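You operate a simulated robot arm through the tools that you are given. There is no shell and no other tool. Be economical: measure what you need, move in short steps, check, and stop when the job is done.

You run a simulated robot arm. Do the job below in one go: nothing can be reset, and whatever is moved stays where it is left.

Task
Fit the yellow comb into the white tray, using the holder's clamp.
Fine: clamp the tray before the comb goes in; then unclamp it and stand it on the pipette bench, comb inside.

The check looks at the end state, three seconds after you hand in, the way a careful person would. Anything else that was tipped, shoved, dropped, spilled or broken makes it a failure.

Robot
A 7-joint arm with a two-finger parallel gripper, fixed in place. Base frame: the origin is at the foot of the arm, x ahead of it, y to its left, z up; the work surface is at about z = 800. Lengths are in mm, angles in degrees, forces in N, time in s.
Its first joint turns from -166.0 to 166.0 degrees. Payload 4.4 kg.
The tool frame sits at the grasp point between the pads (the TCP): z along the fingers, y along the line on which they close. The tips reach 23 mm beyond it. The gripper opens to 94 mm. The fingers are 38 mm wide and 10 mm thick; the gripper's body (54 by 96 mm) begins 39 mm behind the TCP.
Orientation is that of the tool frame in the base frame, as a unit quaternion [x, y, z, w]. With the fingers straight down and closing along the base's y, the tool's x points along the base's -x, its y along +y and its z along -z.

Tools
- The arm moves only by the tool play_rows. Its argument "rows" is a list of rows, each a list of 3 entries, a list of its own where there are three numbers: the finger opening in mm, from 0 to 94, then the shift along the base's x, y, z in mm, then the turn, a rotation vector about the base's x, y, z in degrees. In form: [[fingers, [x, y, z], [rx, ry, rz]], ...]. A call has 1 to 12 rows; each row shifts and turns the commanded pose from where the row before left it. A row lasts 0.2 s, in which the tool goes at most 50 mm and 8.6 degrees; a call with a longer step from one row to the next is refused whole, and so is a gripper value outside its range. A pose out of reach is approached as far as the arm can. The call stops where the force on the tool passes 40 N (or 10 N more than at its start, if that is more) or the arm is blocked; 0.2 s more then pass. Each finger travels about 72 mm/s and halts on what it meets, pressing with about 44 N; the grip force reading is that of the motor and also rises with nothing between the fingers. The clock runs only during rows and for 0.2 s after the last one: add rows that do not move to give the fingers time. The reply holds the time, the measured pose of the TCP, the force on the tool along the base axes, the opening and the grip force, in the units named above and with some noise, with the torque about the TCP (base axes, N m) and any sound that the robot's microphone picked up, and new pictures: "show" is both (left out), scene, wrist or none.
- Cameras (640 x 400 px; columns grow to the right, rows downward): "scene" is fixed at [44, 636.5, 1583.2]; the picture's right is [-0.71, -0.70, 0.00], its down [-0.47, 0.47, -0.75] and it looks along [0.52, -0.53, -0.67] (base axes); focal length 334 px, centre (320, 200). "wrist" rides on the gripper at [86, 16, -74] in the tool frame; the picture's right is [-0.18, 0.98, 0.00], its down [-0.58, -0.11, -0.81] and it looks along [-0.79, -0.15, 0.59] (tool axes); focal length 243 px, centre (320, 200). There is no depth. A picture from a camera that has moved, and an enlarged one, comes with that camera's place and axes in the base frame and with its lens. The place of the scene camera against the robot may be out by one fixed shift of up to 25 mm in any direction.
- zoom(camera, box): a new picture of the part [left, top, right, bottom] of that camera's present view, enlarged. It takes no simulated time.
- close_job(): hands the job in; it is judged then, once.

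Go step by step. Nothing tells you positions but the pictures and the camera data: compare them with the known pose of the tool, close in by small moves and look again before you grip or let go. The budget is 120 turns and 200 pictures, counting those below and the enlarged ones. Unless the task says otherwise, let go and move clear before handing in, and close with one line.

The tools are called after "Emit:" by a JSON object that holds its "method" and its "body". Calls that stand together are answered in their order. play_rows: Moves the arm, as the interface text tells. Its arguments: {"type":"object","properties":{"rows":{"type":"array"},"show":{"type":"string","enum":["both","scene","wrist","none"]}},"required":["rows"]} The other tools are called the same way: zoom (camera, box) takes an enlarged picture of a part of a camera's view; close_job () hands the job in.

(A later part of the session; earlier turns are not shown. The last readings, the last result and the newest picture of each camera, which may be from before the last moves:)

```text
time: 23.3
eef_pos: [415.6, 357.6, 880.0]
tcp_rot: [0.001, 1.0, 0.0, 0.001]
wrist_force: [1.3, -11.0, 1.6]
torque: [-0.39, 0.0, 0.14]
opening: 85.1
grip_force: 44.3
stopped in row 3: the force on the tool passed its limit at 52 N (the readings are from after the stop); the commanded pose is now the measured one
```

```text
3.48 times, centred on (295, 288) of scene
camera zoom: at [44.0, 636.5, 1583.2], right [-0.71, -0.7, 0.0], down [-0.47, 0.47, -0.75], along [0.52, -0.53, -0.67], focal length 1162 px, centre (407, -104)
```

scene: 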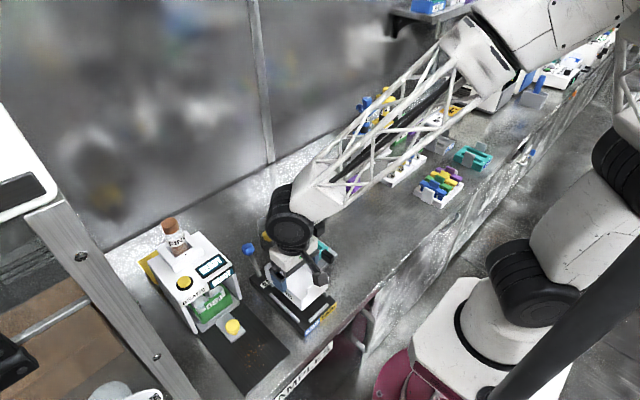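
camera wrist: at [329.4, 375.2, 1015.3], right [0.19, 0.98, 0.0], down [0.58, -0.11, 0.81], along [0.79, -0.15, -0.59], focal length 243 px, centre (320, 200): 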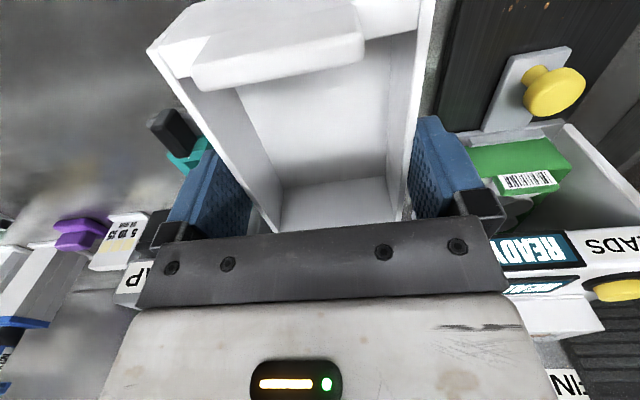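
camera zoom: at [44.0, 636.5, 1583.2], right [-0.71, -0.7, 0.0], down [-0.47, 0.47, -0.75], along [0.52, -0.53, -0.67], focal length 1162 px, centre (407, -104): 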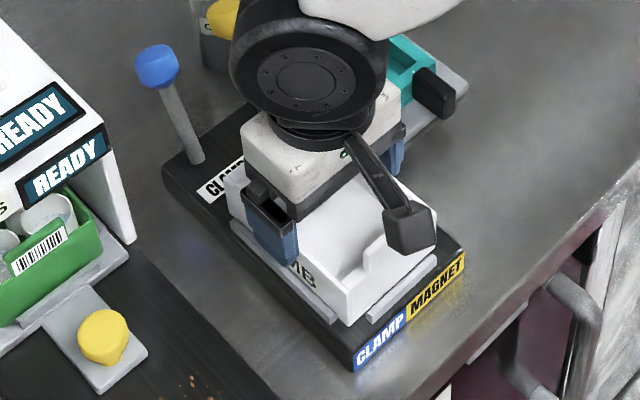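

Contact at bottom z≈830 with a sideways force, possibly on the +y rail. Looking closer.

Emit:
{"method": "zoom", "body": {"camera": "scene", "box": [275, 280, 345, 345]}}

Emit:
{"method": "zoom", "body": {"camera": "scene", "box": [270, 265, 320, 330]}}

Emit:
{"method": "zoom", "body": {"camera": "wrist", "box": [140, 0, 500, 240]}}

```text
6.15 times, centred on (310, 312) of scene
camera zoom: at [44.0, 636.5, 1583.2], right [-0.71, -0.7, 0.0], down [-0.47, 0.47, -0.75], along [0.52, -0.53, -0.67], focal length 2056 px, centre (382, -492)
```

zoom: 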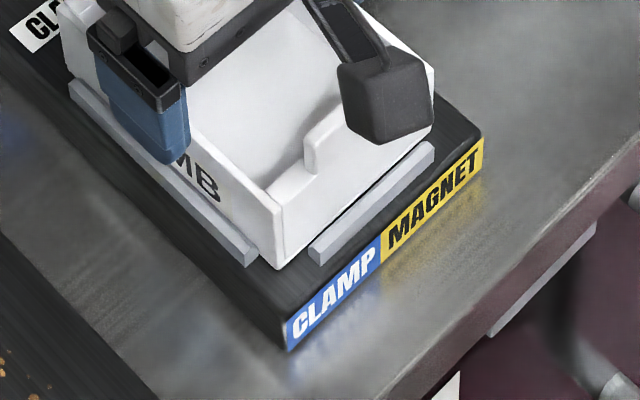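

```text
6.15 times, centred on (295, 298) of scene
camera zoom: at [44.0, 636.5, 1583.2], right [-0.71, -0.7, 0.0], down [-0.47, 0.47, -0.75], along [0.52, -0.53, -0.67], focal length 2056 px, centre (474, -400)
```

zoom: 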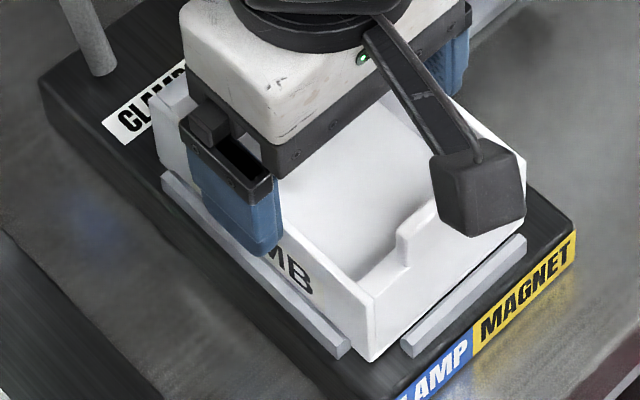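

```text
1.67 times, centred on (320, 120) of wrist
camera zoom: at [329.3, 374.2, 955.3], right [0.19, 0.98, 0.0], down [0.58, -0.11, 0.81], along [0.79, -0.15, -0.59], focal length 404 px, centre (320, 333)
```

zoom: 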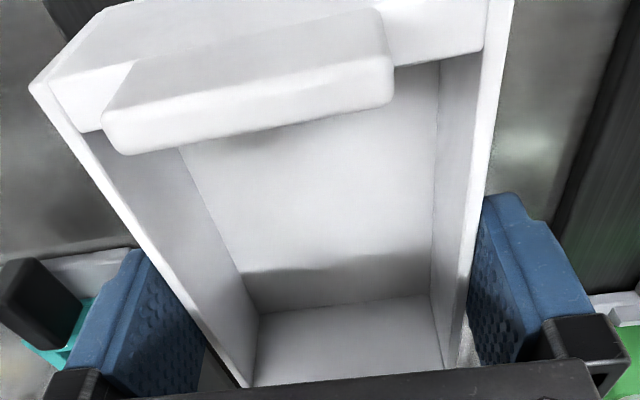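

The push came from the +y side near the bottom, so the tray is too far to +y. I'll lift a little, shift −y 5 mm and lower again in fine steps.

Emit:
{"method": "play_rows", "body": {"rows": [[76, [0, 0, 5], [0, 0, 0]], [76, [0, -5, 0], [0, 0, 0]], [76, [0, 0, -2], [0, 0, 0]], [76, [0, 0, -2], [0, 0, 0]], [76, [0, 0, -1.5], [0, 0, 0]], [76, [0, 0, -1.5], [0, 0, 0]], [76, [0, 0, -1.5], [0, 0, 0]], [76, [0, 0, -1.5], [0, 0, 0]], [76, [0, 0, -1.5], [0, 0, 0]], [76, [0, 0, -1.5], [0, 0, 0]], [76, [0, 0, -1.5], [0, 0, 0]]], "show": "none"}}

Emit:
{"method": "zoom", "body": {"camera": "scene", "box": [275, 280, 345, 345]}}

```text
time: 24.8
eef_pos: [415.4, 353.1, 880.6]
tcp_rot: [0.001, 1.0, 0.0, 0.001]
wrist_force: [0.7, 0.8, -0.5]
torque: [0.04, 0.01, 0.04]
opening: 84.9
grip_force: 43.9
stopped in row 7: the force on the tool passed its limit at 47 N (the readings are from after the stop); the commanded pose is now the measured one
```

```text
6.15 times, centred on (310, 312) of scene
camera zoom: at [44.0, 636.5, 1583.2], right [-0.71, -0.7, 0.0], down [-0.47, 0.47, -0.75], along [0.52, -0.53, -0.67], focal length 2056 px, centre (382, -492)
```

zoom: 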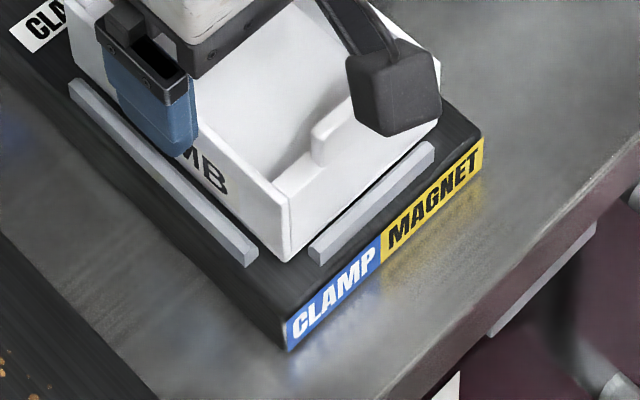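

The tray sits flat between the rails with no side force: it is on the bed (z≈830). I release it, rise, and look at the lever.

Emit:
{"method": "play_rows", "body": {"rows": [[94, [0, 0, 0], [0, 0, 0]], [94, [0, 0, 0], [0, 0, 0]], [94, [0, 0, 10], [0, 0, 0]], [94, [0, 0, 30], [0, 0, 0]], [94, [0, 0, 45], [0, 0, 0]], [94, [0, 0, 45], [0, 0, 0]], [94, [-40, 20, 20], [0, 0, 0]], [94, [-40, 10, 0], [0, 0, 0]], [60, [0, 0, 0], [0, 0, 0]]], "show": "both"}}

Emit:
{"method": "zoom", "body": {"camera": "scene", "box": [130, 200, 350, 345]}}

```text
time: 26.8
eef_pos: [334.9, 383.6, 1028.5]
tcp_rot: [0.002, 1.0, 0.0, 0.0]
wrist_force: [0.8, 0.8, -0.1]
torque: [-0.04, -0.01, 0.02]
opening: 59.8
grip_force: 0.1
camera wrist: at [248.2, 399.6, 1104.3], right [0.19, 0.98, 0.0], down [0.58, -0.11, 0.81], along [0.79, -0.15, -0.59], focal length 243 px, centre (320, 200)
```

scene: 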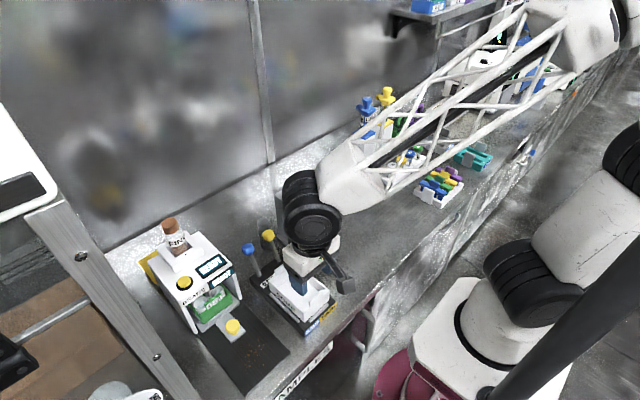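
wrist: 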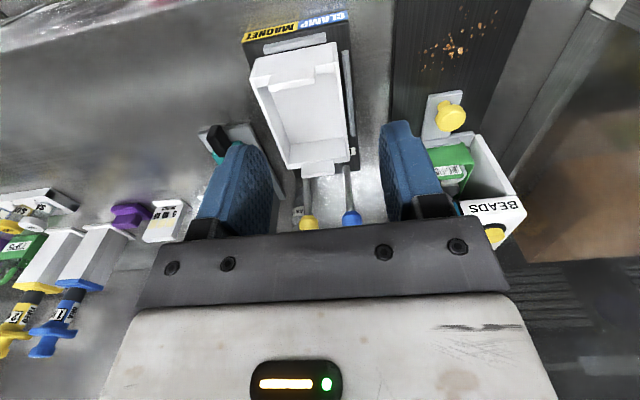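

```text
2.76 times, centred on (240, 272) of scene
camera zoom: at [44.0, 636.5, 1583.2], right [-0.71, -0.7, 0.0], down [-0.47, 0.47, -0.75], along [0.52, -0.53, -0.67], focal length 922 px, centre (541, 0)
```

zoom: 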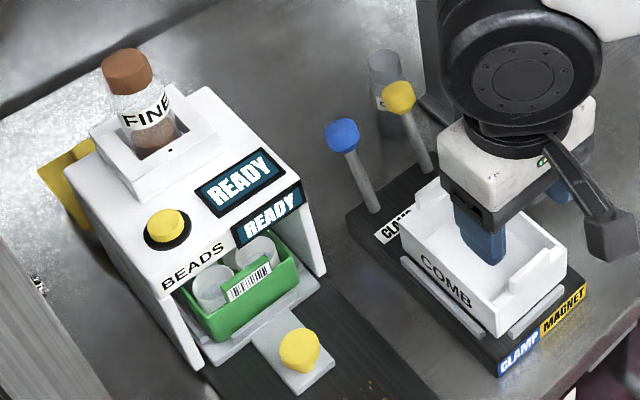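

Blue lever ball is at about (565,388,908), leaning back to +x, yellow at y≈321. I'll go behind the blue one with closed fingers and push it toward −x.

Emit:
{"method": "play_rows", "body": {"rows": [[20, [46, 1, 0], [0, 0, 0]], [0, [46, 1, 0], [0, 0, 0]], [0, [46, 1, 0], [0, 0, 0]], [0, [46, 1, 0], [0, 0, 0]], [0, [46, 0, 0], [0, 0, 0]], [0, [48, 0, 0], [0, 0, 0]], [0, [0, 0, -40], [0, 0, 0]], [0, [0, 0, -40], [0, 0, 0]], [0, [0, 0, 0], [0, 0, 0]]], "show": "both"}}

Emit:
{"method": "zoom", "body": {"camera": "scene", "box": [200, 180, 340, 300]}}

```text
time: 28.8
eef_pos: [615.0, 387.1, 945.1]
tcp_rot: [0.0, 1.0, 0.0, 0.001]
wrist_force: [-1.1, 0.0, 0.3]
torque: [-0.03, -0.02, -0.02]
opening: 0.0
grip_force: 41.9
camera wrist: at [528.8, 403.8, 1021.5], right [0.19, 0.98, 0.0], down [0.58, -0.11, 0.81], along [0.79, -0.15, -0.59], focal length 243 px, centre (320, 200)
```

scene: 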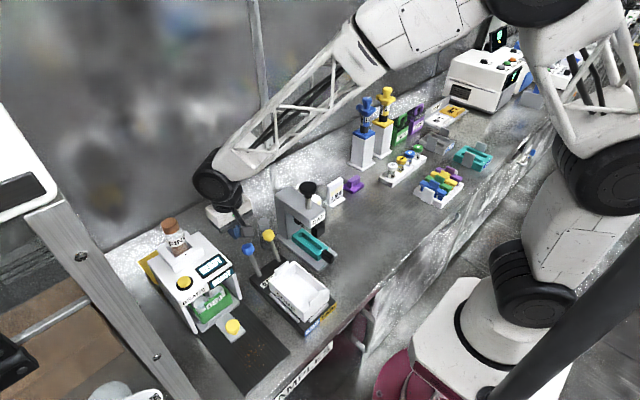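
wrist: 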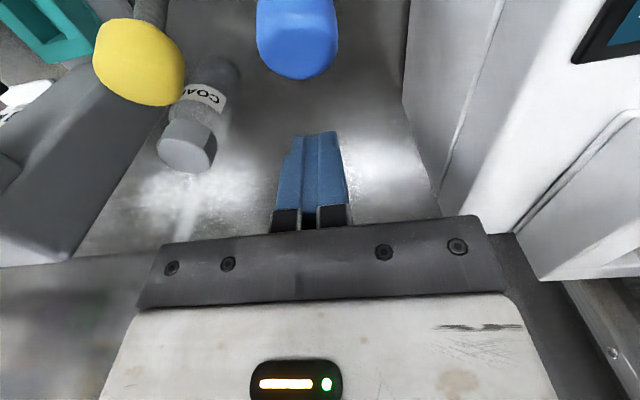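

```text
3.33 times, centred on (270, 240) of scene
camera zoom: at [44.0, 636.5, 1583.2], right [-0.71, -0.7, 0.0], down [-0.47, 0.47, -0.75], along [0.52, -0.53, -0.67], focal length 1114 px, centre (487, 67)
```

zoom: 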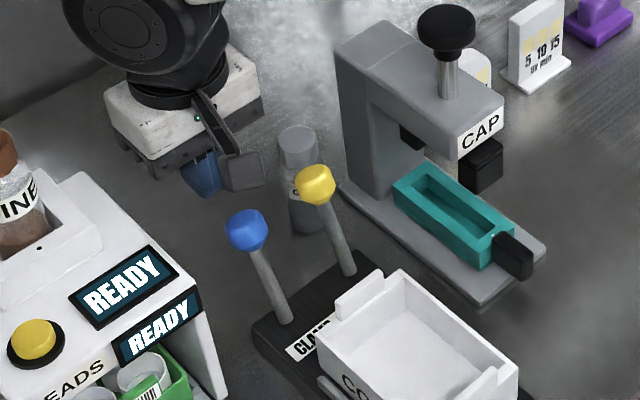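

Aligned behind the blue ball. Descend and push in small steps.

Emit:
{"method": "play_rows", "body": {"rows": [[0, [0, 0, -20], [0, 0, 0]], [0, [0, 0, -20], [0, 0, 0]], [0, [-10, 0, 0], [0, 0, 0]], [0, [-10, 0, 0], [0, 0, 0]], [0, [-8, 0, 0], [0, 0, 0]], [0, [-8, 0, 0], [0, 0, 0]], [0, [-8, 0, 0], [0, 0, 0]], [0, [-8, 0, 0], [0, 0, 0]], [0, [-8, 0, 0], [0, 0, 0]]], "show": "both"}}

Emit:
{"method": "zoom", "body": {"camera": "scene", "box": [200, 180, 340, 300]}}

```text
time: 30.8
eef_pos: [553.6, 387.2, 909.4]
tcp_rot: [0.001, 1.0, 0.001, 0.002]
wrist_force: [0.0, 0.8, 0.2]
torque: [-0.01, -0.02, 0.02]
opening: 0.0
grip_force: 42.3
camera wrist: at [467.7, 404.4, 984.6], right [0.19, 0.98, 0.0], down [0.58, -0.11, 0.81], along [0.79, -0.15, -0.59], focal length 243 px, centre (320, 200)
```

scene: 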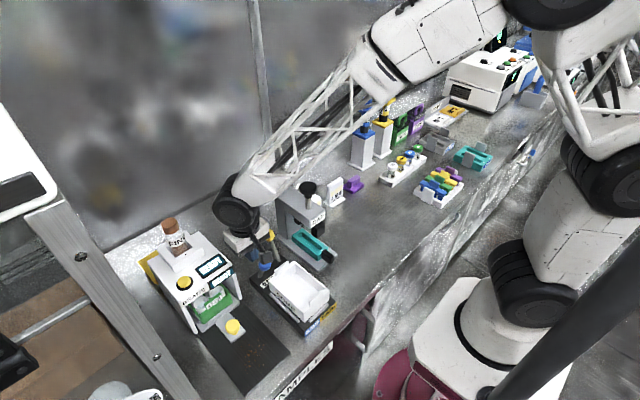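
wrist: 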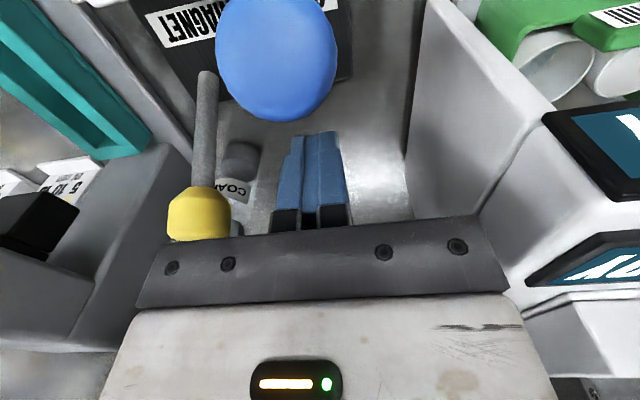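

```text
3.33 times, centred on (270, 240) of scene
camera zoom: at [44.0, 636.5, 1583.2], right [-0.71, -0.7, 0.0], down [-0.47, 0.47, -0.75], along [0.52, -0.53, -0.67], focal length 1114 px, centre (487, 67)
```

zoom: 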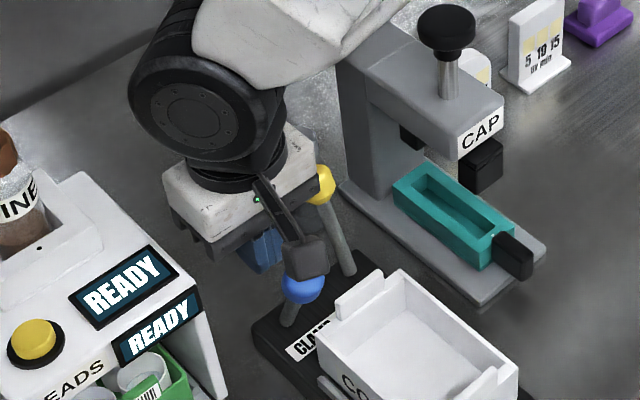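

The lever seems to have snapped over on its own (ball now at x≈497). I'll rise and inspect the clamp.

Emit:
{"method": "play_rows", "body": {"rows": [[0, [10, 0, 10], [0, 0, 0]], [0, [0, 0, 40], [0, 0, 0]], [0, [0, 0, 45], [0, 0, 0]], [0, [0, 0, 45], [0, 0, 0]], [30, [0, -46, 0], [0, 0, 0]], [30, [0, -46, 0], [0, 0, 0]], [30, [0, -46, 0], [0, 0, 0]], [30, [0, -46, 0], [0, 0, 0]], [30, [0, -46, 0], [0, 0, 0]]], "show": "scene"}}

Emit:
{"method": "zoom", "body": {"camera": "scene", "box": [230, 220, 350, 345]}}

```text
time: 32.8
eef_pos: [564.9, 154.3, 1050.8]
tcp_rot: [0.001, 1.0, 0.001, 0.003]
wrist_force: [0.4, -0.2, -0.5]
torque: [0.01, -0.03, 0.02]
opening: 30.1
grip_force: 0.1
```

scene: 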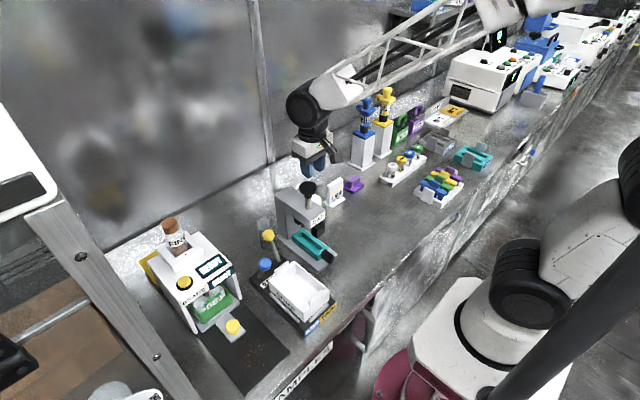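

```text
3.20 times, centred on (290, 282) of scene
camera zoom: at [44.0, 636.5, 1583.2], right [-0.71, -0.7, 0.0], down [-0.47, 0.47, -0.75], along [0.52, -0.53, -0.67], focal length 1069 px, centre (416, -64)
```

zoom: 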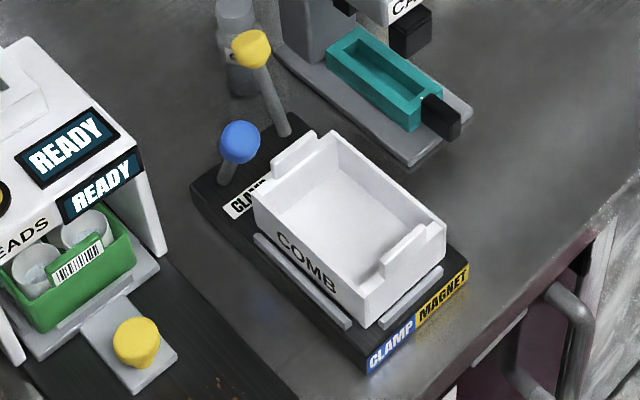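

Clamp lever thrown and tray in place. Now to the yellow comb: moving toward −x first, then over the rack.

Emit:
{"method": "play_rows", "body": {"rows": [[30, [-45, 0, 0], [0, 0, 0]], [30, [-45, 0, 0], [0, 0, 0]], [30, [-45, 0, 0], [0, 0, 0]], [30, [-42, 0, 0], [0, 0, 0]], [30, [0, -46, 0], [0, 0, 0]], [30, [0, -46, 0], [0, 0, 0]], [30, [0, -46, 0], [0, 0, 0]], [30, [0, -46, 0], [0, 0, 0]], [30, [0, -46, 0], [0, 0, 0]], [30, [0, -46, 0], [0, 0, 0]], [30, [0, -46, -15], [0, 0, 0]], [30, [0, -46, -15], [0, 0, 0]]], "show": "none"}}

Emit:
{"method": "play_rows", "body": {"rows": [[30, [0, -46, -15], [0, 0, 0]], [30, [0, -46, -15], [0, 0, 0]], [30, [0, -1, -30], [0, 0, 0]], [30, [0, 0, -15], [0, 0, 0]], [30, [0, 0, 0], [0, 0, 0]]], "show": "wrist"}}

Emit:
{"method": "zoom", "body": {"camera": "wrist", "box": [200, 0, 440, 240]}}

```text
time: 35.4
eef_pos: [383.1, -207.6, 1018.4]
tcp_rot: [0.001, 1.0, 0.001, 0.001]
wrist_force: [-0.4, -0.2, 0.3]
torque: [0.0, -0.02, 0.03]
opening: 30.0
grip_force: 0.0
```

```text
time: 36.6
eef_pos: [395.5, -292.1, 957.2]
tcp_rot: [-0.014, 1.0, -0.008, 0.012]
wrist_force: [0.0, -1.1, -0.2]
torque: [0.03, -0.05, 0.02]
opening: 30.1
grip_force: 0.1
camera wrist: at [306.2, -277.2, 1030.4], right [0.16, 0.99, -0.01], down [0.56, -0.08, 0.82], along [0.81, -0.13, -0.57], focal length 243 px, centre (320, 200)
```

wrist: 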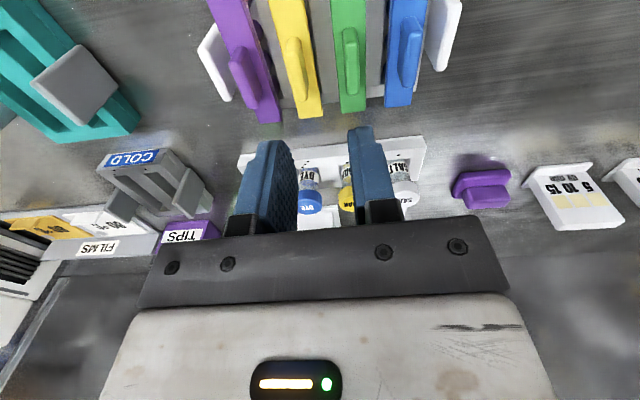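

```text
1.67 times, centred on (320, 120) of wrist
camera zoom: at [306.2, -277.2, 1030.4], right [0.16, 0.99, -0.01], down [0.56, -0.08, 0.82], along [0.81, -0.13, -0.57], focal length 404 px, centre (320, 333)
```

zoom: 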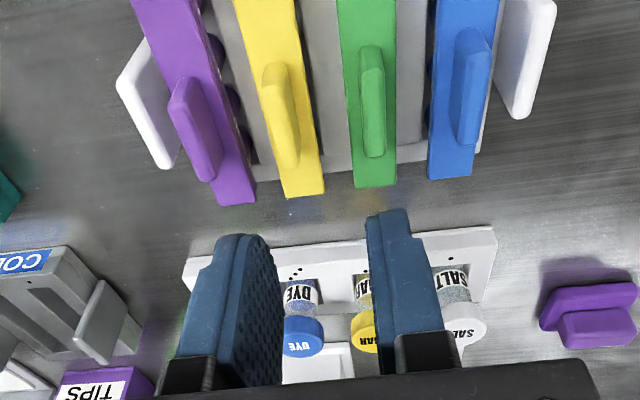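

The arm lags its commanded pose here (a joint limit at this yaw). I'll instead grip the tab across its 36 mm width, with the tool yawed −90°, which worked here earlier.

Emit:
{"method": "play_rows", "body": {"rows": [[50, [0, 0, 20], [0, 0, -7.5]], [56, [0, 0, 0], [0, 0, -7.5]], [56, [0, 0, 0], [0, 0, -7.5]], [56, [0, 0, 0], [0, 0, -7.5]], [56, [0, 0, 0], [0, 0, -7.5]], [56, [0, 0, 0], [0, 0, -7.5]], [56, [0, 0, 0], [0, 0, -7.5]], [56, [0, 0, 0], [0, 0, -7.5]], [56, [0, 0, 0], [0, 0, -7.5]], [56, [0, 0, 0], [0, 0, -7.5]], [56, [0, 0, 0], [0, 0, -7.5]], [56, [0, 0, 0], [0, 0, -7.5]]], "show": "wrist"}}

```text
time: 39.2
eef_pos: [393.7, -294.4, 966.6]
tcp_rot: [0.701, 0.713, -0.001, 0.004]
wrist_force: [-0.1, 1.0, 0.1]
torque: [0.01, -0.02, -0.01]
opening: 55.9
grip_force: 0.0
camera wrist: at [408.4, -207.6, 1041.1], right [0.99, -0.17, 0.01], down [-0.1, -0.58, 0.81], along [-0.13, -0.8, -0.59], focal length 243 px, centre (320, 200)
```

wrist: 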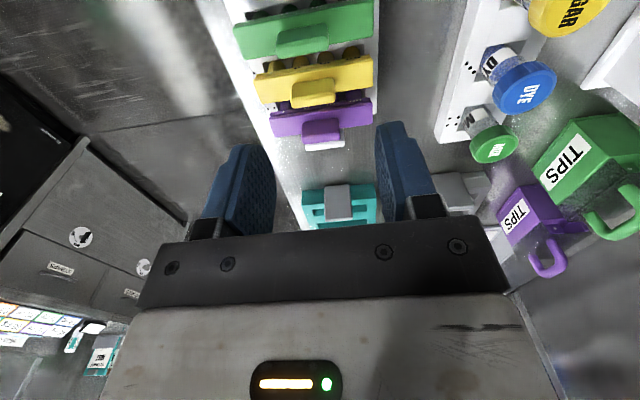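

Tab located at about (387.5,−306), top z≈868. Shifting over it and descending part way.

Emit:
{"method": "play_rows", "body": {"rows": [[56, [-6, -11.5, 0], [0, 0, -1]], [56, [0, 0, -20], [0, 0, 0]], [56, [0, 0, -20], [0, 0, 0]], [56, [0, 0, -20], [0, 0, 0]], [56, [0, 0, 0], [0, 0, 0]]], "show": "both"}}

Emit:
{"method": "zoom", "body": {"camera": "scene", "box": [390, 130, 490, 215]}}

```text
time: 40.4
eef_pos: [380.0, -316.8, 902.7]
tcp_rot: [0.714, 0.7, 0.0, 0.001]
wrist_force: [0.8, -0.1, -0.2]
torque: [0.0, 0.04, -0.01]
opening: 56.0
grip_force: 0.0
camera wrist: at [398.7, -229.2, 978.2], right [0.98, -0.2, 0.0], down [-0.12, -0.58, 0.81], along [-0.16, -0.79, -0.59], focal length 243 px, centre (320, 200)
```

scene: 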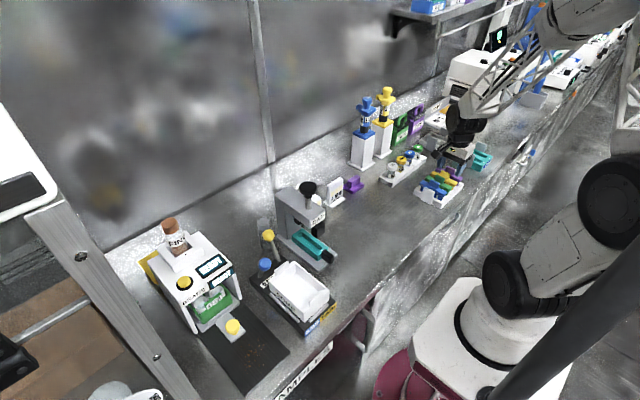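
wrist: 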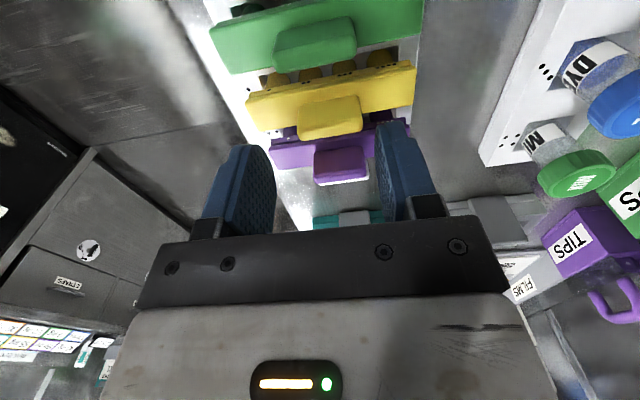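

```text
4.71 times, centred on (440, 172) of scene
camera zoom: at [44.0, 636.5, 1583.2], right [-0.71, -0.7, 0.0], down [-0.47, 0.47, -0.75], along [0.52, -0.53, -0.67], focal length 1572 px, centre (-245, 329)
```

zoom: 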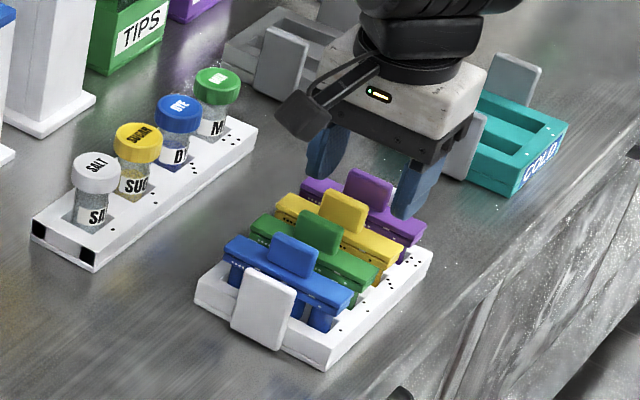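

The pose settled at (380,−317); the tab is at about (388,−308). Correcting and checking again.

Emit:
{"method": "play_rows", "body": {"rows": [[56, [7.5, 9, 0], [0, 0, 1]], [56, [0, 0, 0], [0, 0, 0]], [56, [0, 0, 0], [0, 0, 0]]], "show": "wrist"}}

Emit:
{"method": "zoom", "body": {"camera": "wrist", "box": [200, 0, 440, 240]}}

Emit:
{"method": "zoom", "body": {"camera": "scene", "box": [405, 140, 475, 200]}}

```text
time: 41.2
eef_pos: [388.4, -306.7, 903.8]
tcp_rot: [0.708, 0.706, -0.001, 0.003]
wrist_force: [-0.5, 0.1, 0.7]
torque: [0.0, 0.01, -0.02]
opening: 55.9
grip_force: 0.0
camera wrist: at [404.8, -219.9, 979.2], right [0.98, -0.19, 0.0], down [-0.11, -0.58, 0.81], along [-0.15, -0.79, -0.59], focal length 243 px, centre (320, 200)
```

wrist: 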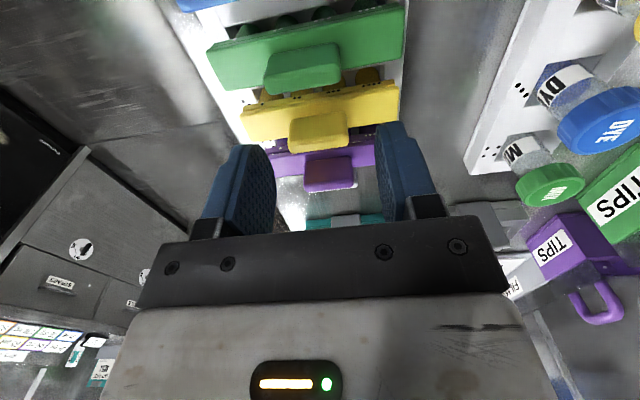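

```text
1.67 times, centred on (320, 120) of wrist
camera zoom: at [404.8, -219.9, 979.2], right [0.98, -0.19, 0.0], down [-0.11, -0.58, 0.81], along [-0.15, -0.79, -0.59], focal length 404 px, centre (320, 333)
```

zoom: 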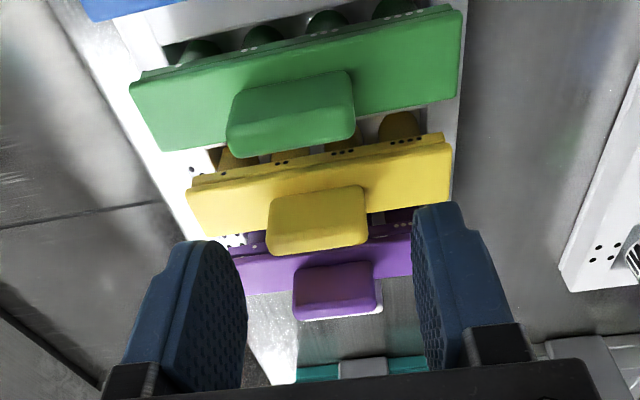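

```text
6.67 times, centred on (440, 170) of scene
camera zoom: at [44.0, 636.5, 1583.2], right [-0.71, -0.7, 0.0], down [-0.47, 0.47, -0.75], along [0.52, -0.53, -0.67], focal length 2228 px, centre (-480, 400)
```

zoom: 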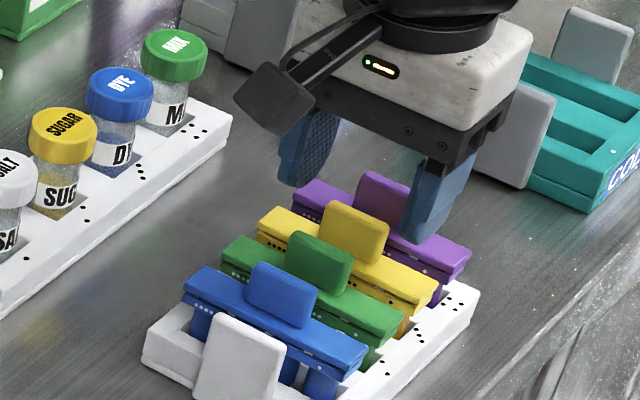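

Tab is centred between fingers. Descending and closing on it.

Emit:
{"method": "play_rows", "body": {"rows": [[56, [0, 0, -12], [0, 0, 0]], [56, [0, 0, -8], [0, 0, 0]], [56, [0, 0, -5], [0, 0, 0]], [56, [0, 0, 0], [0, 0, 0]]], "show": "wrist"}}

Emit:
{"method": "zoom", "body": {"camera": "scene", "box": [405, 140, 475, 200]}}

```text
time: 42.2
eef_pos: [387.9, -308.8, 879.8]
tcp_rot: [0.707, 0.707, -0.001, 0.001]
wrist_force: [-0.3, 0.5, -0.2]
torque: [-0.03, 0.0, 0.03]
opening: 56.0
grip_force: 0.0
camera wrist: at [405.3, -219.5, 955.3], right [0.98, -0.19, 0.0], down [-0.11, -0.58, 0.81], along [-0.15, -0.79, -0.59], focal length 243 px, centre (320, 200)
```

wrist: 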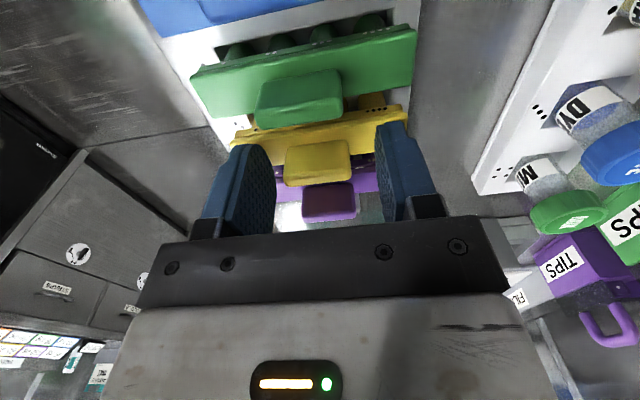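

```text
6.67 times, centred on (440, 170) of scene
camera zoom: at [44.0, 636.5, 1583.2], right [-0.71, -0.7, 0.0], down [-0.47, 0.47, -0.75], along [0.52, -0.53, -0.67], focal length 2228 px, centre (-480, 400)
```

zoom: 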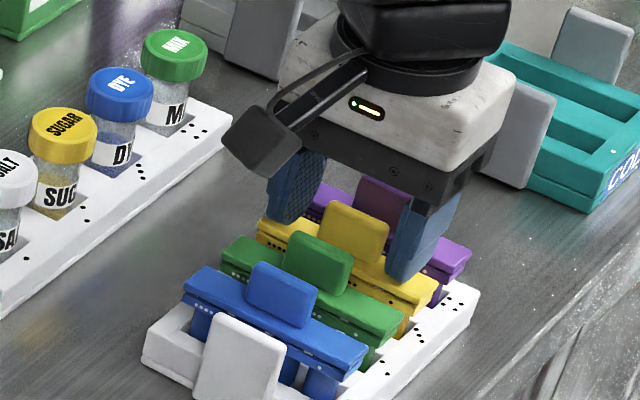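

Fingers straddle the tab just above the bar. Closing.

Emit:
{"method": "play_rows", "body": {"rows": [[30, [0, 0, 0], [0, 0, 0]], [30, [0, 0, 0], [0, 0, 0]], [30, [0, 0, 0], [0, 0, 0]]], "show": "none"}}

Emit:
{"method": "play_rows", "body": {"rows": [[26, [0, 0, 10], [0, 0, 0]], [26, [0, 0, 20], [0, 0, 0]], [26, [0, 0, 30], [0, 0, 0]], [26, [0, 0, 40], [0, 0, 0]], [26, [0, 0, 0], [0, 0, 0]]], "show": "both"}}

Emit:
{"method": "zoom", "body": {"camera": "scene", "box": [395, 110, 485, 200]}}

```text
time: 43.0
eef_pos: [388.6, -306.1, 880.4]
tcp_rot: [0.708, 0.706, -0.001, 0.002]
wrist_force: [0.7, 0.3, 0.5]
torque: [0.0, 0.02, 0.01]
opening: 32.6
grip_force: 44.1
```

```text
time: 44.2
eef_pos: [390.9, -305.8, 964.6]
tcp_rot: [0.706, 0.708, -0.001, -0.014]
wrist_force: [0.0, 0.5, -0.9]
torque: [-0.02, -0.01, -0.02]
opening: 32.5
grip_force: 43.7
camera wrist: at [409.2, -219.7, 1040.6], right [0.98, -0.18, -0.03], down [-0.09, -0.6, 0.8], along [-0.16, -0.78, -0.6], focal length 243 px, centre (320, 200)
```

scene: 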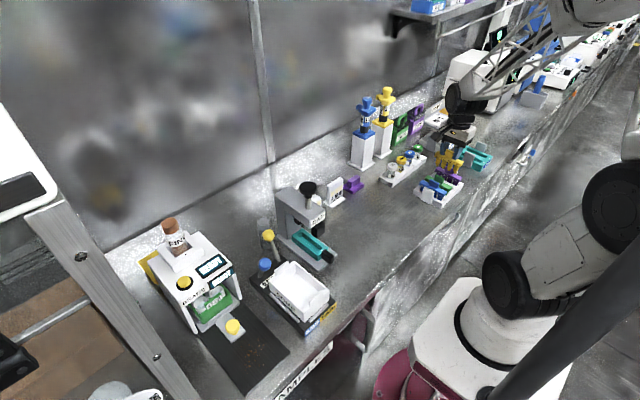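
wrist: 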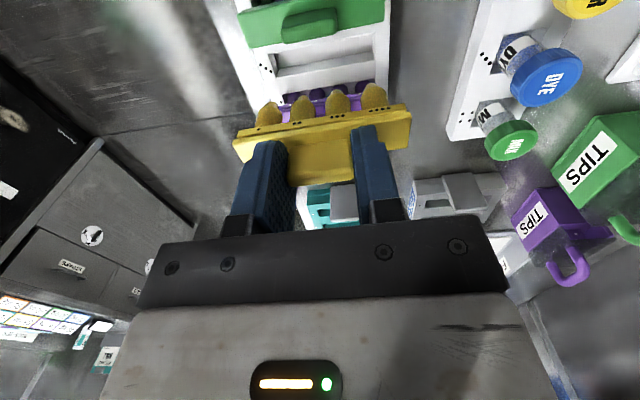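

```text
4.44 times, centred on (440, 155) of scene
camera zoom: at [44.0, 636.5, 1583.2], right [-0.71, -0.7, 0.0], down [-0.47, 0.47, -0.75], along [0.52, -0.53, -0.67], focal length 1485 px, centre (-213, 400)
```

zoom: 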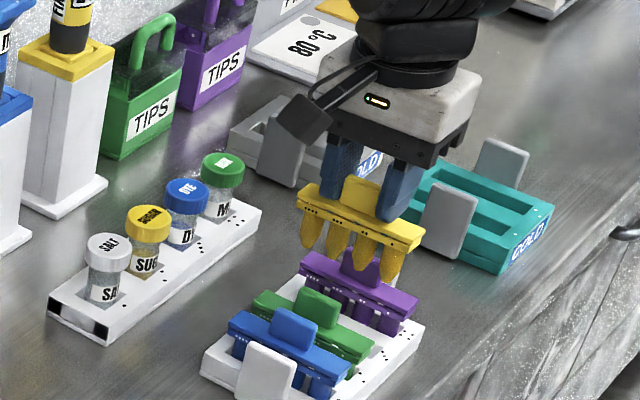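

The comb is held; it has four tapered pegs under the bar. I'll measure the pegs' span to decide how it fits the tray (interior ≈76 mm across, 107 mm along).

Emit:
{"method": "zoom", "body": {"camera": "wrist", "box": [220, 60, 420, 185]}}

Emit:
{"method": "zoom", "body": {"camera": "scene", "box": [425, 140, 470, 180]}}

Emit:
{"method": "zoom", "body": {"camera": "scene", "box": [260, 250, 345, 340]}}

```text
3.20 times, centred on (320, 122) of wrist
camera zoom: at [409.2, -219.7, 1040.6], right [0.98, -0.18, -0.03], down [-0.09, -0.6, 0.8], along [-0.16, -0.78, -0.6], focal length 776 px, centre (320, 448)
```

zoom: 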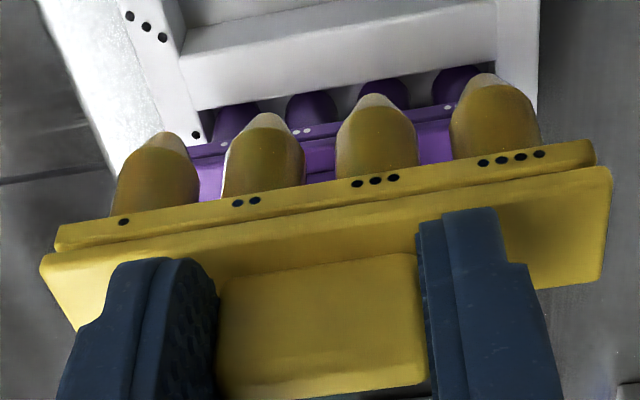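

```text
10.00 times, centred on (448, 160) of scene
camera zoom: at [44.0, 636.5, 1583.2], right [-0.71, -0.7, 0.0], down [-0.47, 0.47, -0.75], along [0.52, -0.53, -0.67], focal length 3341 px, centre (-955, 600)
```

zoom: 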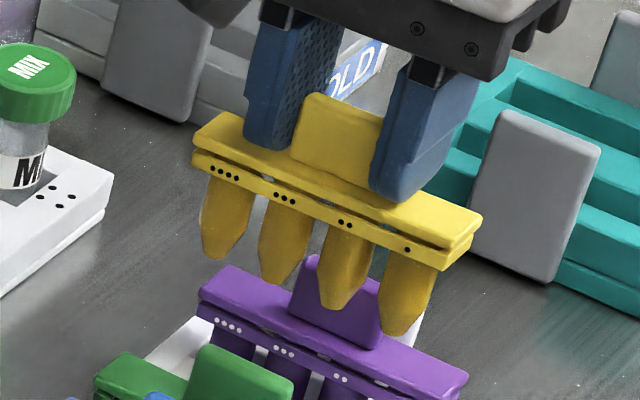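

```text
4.44 times, centred on (302, 295) of scene
camera zoom: at [44.0, 636.5, 1583.2], right [-0.71, -0.7, 0.0], down [-0.47, 0.47, -0.75], along [0.52, -0.53, -0.67], focal length 1485 px, centre (398, -222)
```

zoom: 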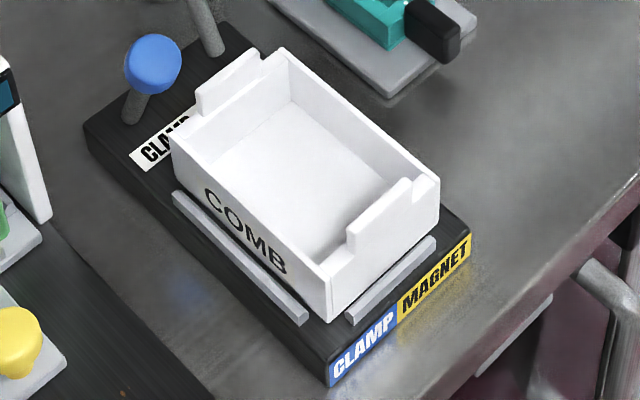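

The pegs span about 77 mm and the bar 93 mm: the bar would bridge the tray's width (85 mm outside) with pegs hanging inside if they pass. I'll carry it over the clamped tray, turning to yaw 0 on the way, and measure the tray interior from there.

Emit:
{"method": "play_rows", "body": {"rows": [[26, [0, 0, 40], [0, 0, 0]], [26, [0, 0, 40], [0, 0, 0]], [26, [0, 0, 40], [0, 0, 0]], [26, [2, 46, 0], [0, 0, 0]], [26, [2, 46, 0], [0, 0, 0]], [26, [2, 46, 0], [0, 0, 0]], [26, [2, 46, 0], [0, 0, 0]], [26, [2, 46, 0], [0, 0, 7.5]], [26, [2, 46, 0], [0, 0, 7.5]], [26, [2, 46, 0], [0, 0, 7.5]], [26, [2, 46, 0], [0, 0, 7.5]], [26, [2, 46, 0], [0, 0, 7.5]]], "show": "none"}}

Emit:
{"method": "play_rows", "body": {"rows": [[26, [0, 46, 0], [0, 0, 7.5]], [26, [0, 46, 0], [0, 0, 7.5]], [26, [0, 46, 0], [0, 0, 7.5]], [26, [0, 46, 0], [0, 0, 7.5]], [26, [0, 30, 0], [0, 0, 7.5]], [26, [0, 0, 0], [0, 0, 7.5]], [26, [0, 0, 0], [0, 0, 7.5]], [26, [0, 0, 0], [0, 0, 0]]], "show": "both"}}

```text
time: 46.8
eef_pos: [404.1, 107.9, 1098.2]
tcp_rot: [0.443, 0.897, 0.0, 0.001]
wrist_force: [-0.6, 1.0, 0.0]
torque: [0.03, -0.05, 0.02]
opening: 32.7
grip_force: 44.0
```

```text
time: 48.6
eef_pos: [405.7, 321.5, 1098.6]
tcp_rot: [0.0, 1.0, 0.0, 0.003]
wrist_force: [0.3, -0.1, -0.6]
torque: [-0.02, 0.02, 0.01]
opening: 32.8
grip_force: 43.8
camera wrist: at [319.5, 338.7, 1174.5], right [0.18, 0.98, 0.0], down [0.58, -0.11, 0.81], along [0.79, -0.15, -0.59], focal length 243 px, centre (320, 200)
```

scene: 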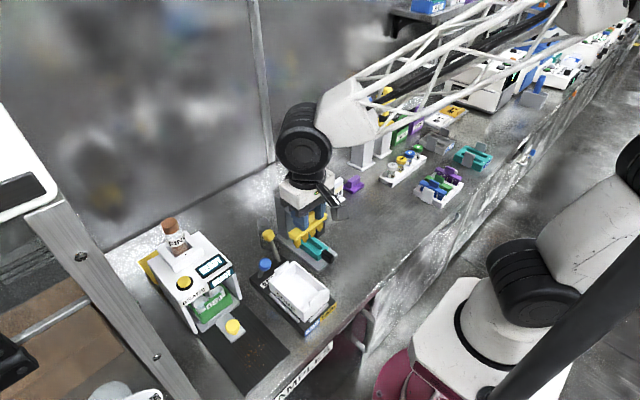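
wrist: 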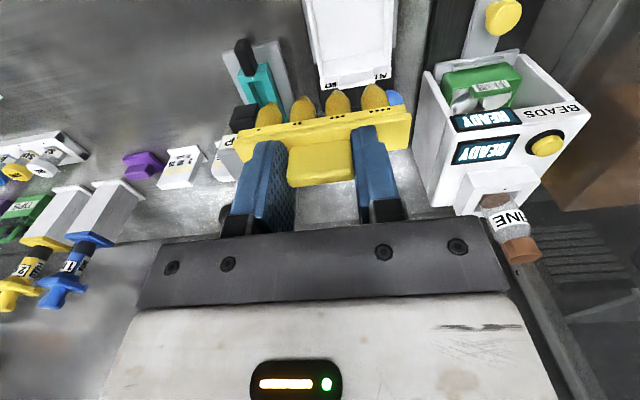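

Comb over near the holder, bar along y. Zooming both views to compare peg span with tray interior.

Emit:
{"method": "zoom", "body": {"camera": "scene", "box": [275, 195, 345, 255]}}

Emit:
{"method": "zoom", "body": {"camera": "wrist", "box": [220, 0, 430, 190]}}

Emit:
{"method": "zoom", "body": {"camera": "scene", "box": [262, 255, 337, 330]}}

```text
6.67 times, centred on (310, 225) of scene
camera zoom: at [44.0, 636.5, 1583.2], right [-0.71, -0.7, 0.0], down [-0.47, 0.47, -0.75], along [0.52, -0.53, -0.67], focal length 2228 px, centre (387, 33)
```

zoom: 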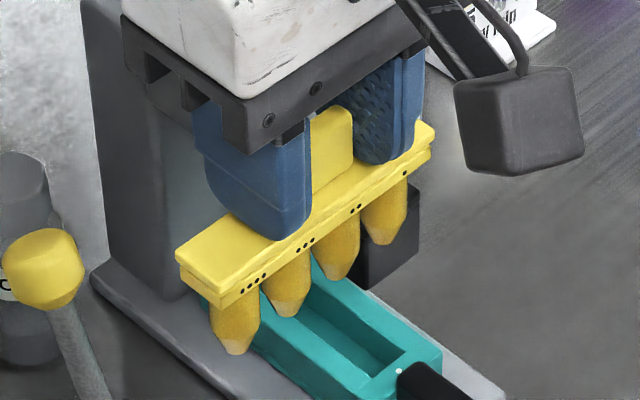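

```text
2.11 times, centred on (325, 95) of wrist
camera zoom: at [319.5, 338.7, 1174.5], right [0.18, 0.98, 0.0], down [0.58, -0.11, 0.81], along [0.79, -0.15, -0.59], focal length 511 px, centre (310, 421)
```

zoom: 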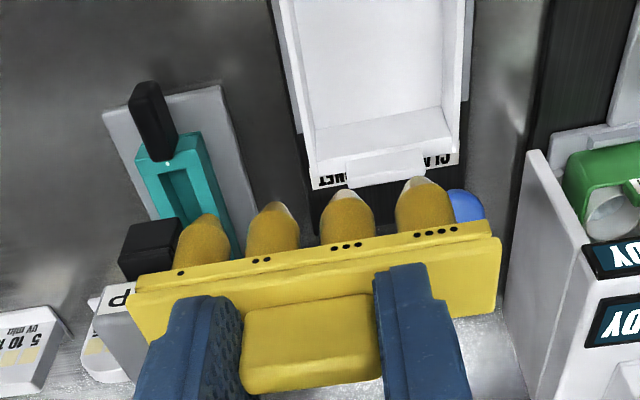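

```text
5.33 times, centred on (300, 292) of scene
camera zoom: at [44.0, 636.5, 1583.2], right [-0.71, -0.7, 0.0], down [-0.47, 0.47, -0.75], along [0.52, -0.53, -0.67], focal length 1782 px, centre (429, -293)
```

zoom: 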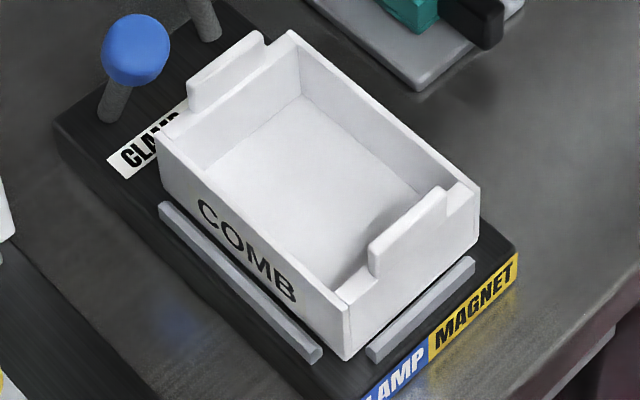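

I need the tray's wall thickness precisely; zooming into the wrist view of the tray.

Emit:
{"method": "zoom", "body": {"camera": "wrist", "box": [300, 0, 400, 95]}}

Emit:
{"method": "zoom", "body": {"camera": "scene", "box": [295, 275, 335, 312]}}

```text
4.21 times, centred on (350, 48) of wrist
camera zoom: at [319.5, 338.7, 1174.5], right [0.18, 0.98, 0.0], down [0.58, -0.11, 0.81], along [0.79, -0.15, -0.59], focal length 1022 px, centre (194, 842)
```

zoom: 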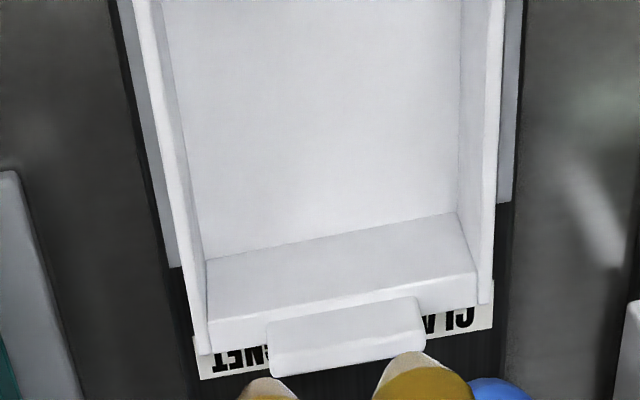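

```text
10.81 times, centred on (315, 294) of scene
camera zoom: at [44.0, 636.5, 1583.2], right [-0.71, -0.7, 0.0], down [-0.47, 0.47, -0.75], along [0.52, -0.53, -0.67], focal length 3612 px, centre (374, -811)
```

zoom: 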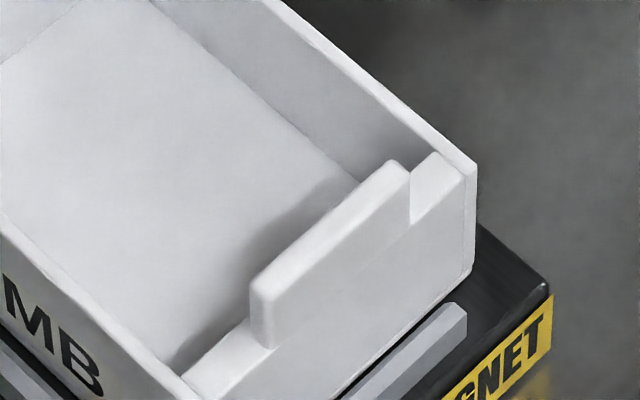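

Tray interior ≈77 mm across, pegs ≈78 mm: borderline. A gentle try across will tell; otherwise it goes in lengthwise. Aligning over tray centre (413,352.7) and lowering above the rim.

Emit:
{"method": "play_rows", "body": {"rows": [[26, [7.5, 31, 0], [0, 0, 0]], [26, [0, 0, -40], [0, 0, 0]], [26, [0, 0, -40], [0, 0, 0]], [26, [0, 0, -40], [0, 0, 0]], [26, [0, 0, -15], [0, 0, 0]], [26, [0, 0, 0], [0, 0, 0]]], "show": "wrist"}}

Emit:
{"method": "zoom", "body": {"camera": "wrist", "box": [220, 20, 430, 200]}}

Emit:
{"method": "zoom", "body": {"camera": "scene", "box": [255, 240, 345, 320]}}

```text
time: 50.0
eef_pos: [414.1, 351.8, 965.1]
tcp_rot: [0.001, 1.0, 0.001, 0.001]
wrist_force: [0.3, 0.2, -0.2]
torque: [0.02, 0.04, -0.01]
opening: 32.8
grip_force: 44.1
camera wrist: at [326.6, 368.1, 1039.7], right [0.19, 0.98, 0.0], down [0.58, -0.11, 0.81], along [0.79, -0.15, -0.59], focal length 243 px, centre (320, 200)
```

wrist: 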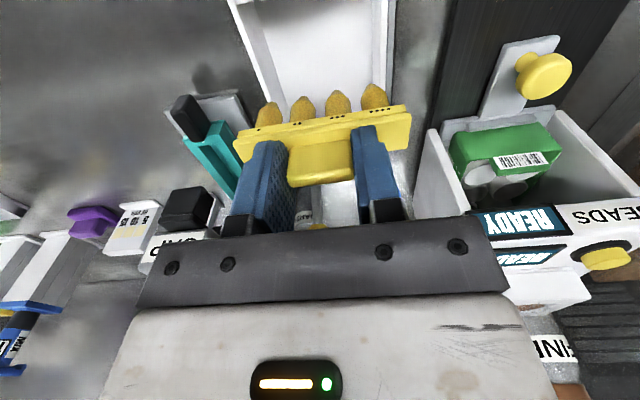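

```text
2.22 times, centred on (325, 110) of wrist
camera zoom: at [326.6, 368.1, 1039.7], right [0.19, 0.98, 0.0], down [0.58, -0.11, 0.81], along [0.79, -0.15, -0.59], focal length 539 px, centre (309, 400)
```

zoom: 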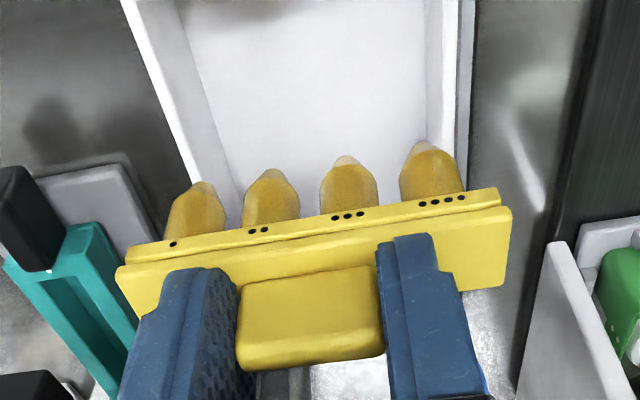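

```text
5.00 times, centred on (300, 280) of scene
camera zoom: at [44.0, 636.5, 1583.2], right [-0.71, -0.7, 0.0], down [-0.47, 0.47, -0.75], along [0.52, -0.53, -0.67], focal length 1671 px, centre (420, -200)
```

zoom: 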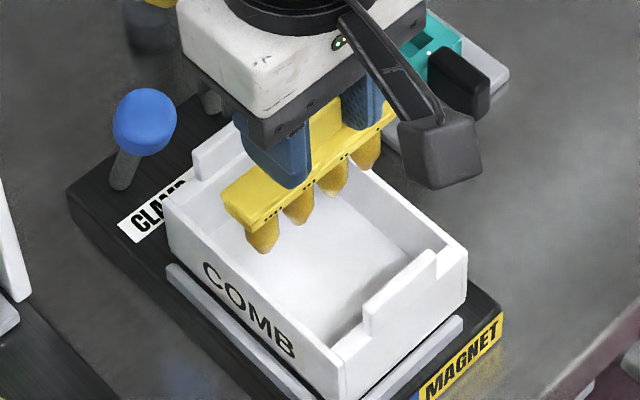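

Centred; lowering in 3 mm steps with the force guard.

Emit:
{"method": "play_rows", "body": {"rows": [[26, [0, 0.5, -4], [0, 0, 0]], [26, [0, 0, -4], [0, 0, 0]], [26, [0, 0, -4], [0, 0, 0]], [26, [0, 0, -3], [0, 0, 0]], [26, [0, 0, -3], [0, 0, 0]], [26, [0, 0, -2], [0, 0, 0]], [26, [0, 0, -2], [0, 0, 0]], [26, [0, 0, -2], [0, 0, 0]]], "show": "wrist"}}

Emit:
{"method": "zoom", "body": {"camera": "wrist", "box": [220, 20, 430, 200]}}

Emit:
{"method": "zoom", "body": {"camera": "scene", "box": [255, 240, 345, 320]}}

```text
time: 51.6
eef_pos: [415.0, 353.3, 945.8]
tcp_rot: [0.001, 1.0, 0.003, 0.004]
wrist_force: [-0.3, -0.1, -0.7]
torque: [0.04, 0.0, 0.0]
opening: 32.7
grip_force: 44.0
stopped in row 8: the force on the tool passed its limit at 44 N (the readings are from after the stop); the commanded pose is now the measured one
camera wrist: at [328.3, 370.5, 1020.7], right [0.19, 0.98, 0.01], down [0.58, -0.11, 0.81], along [0.8, -0.15, -0.59], focal length 243 px, centre (320, 200)
```

wrist: 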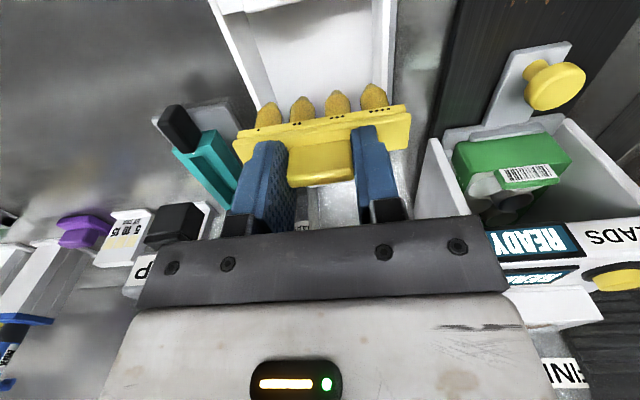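

```text
2.22 times, centred on (325, 110) of wrist
camera zoom: at [328.3, 370.5, 1020.7], right [0.19, 0.98, 0.01], down [0.58, -0.11, 0.81], along [0.8, -0.15, -0.59], focal length 539 px, centre (309, 400)
```

zoom: 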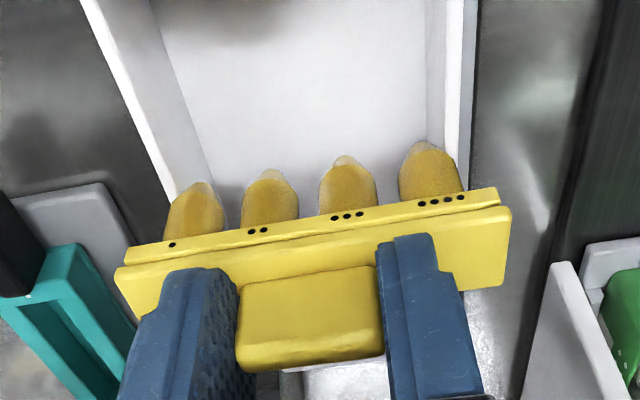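

```text
5.00 times, centred on (300, 280) of scene
camera zoom: at [44.0, 636.5, 1583.2], right [-0.71, -0.7, 0.0], down [-0.47, 0.47, -0.75], along [0.52, -0.53, -0.67], focal length 1671 px, centre (420, -200)
```

zoom: 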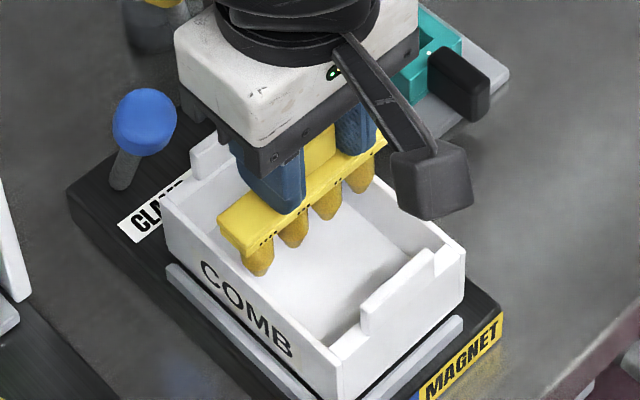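

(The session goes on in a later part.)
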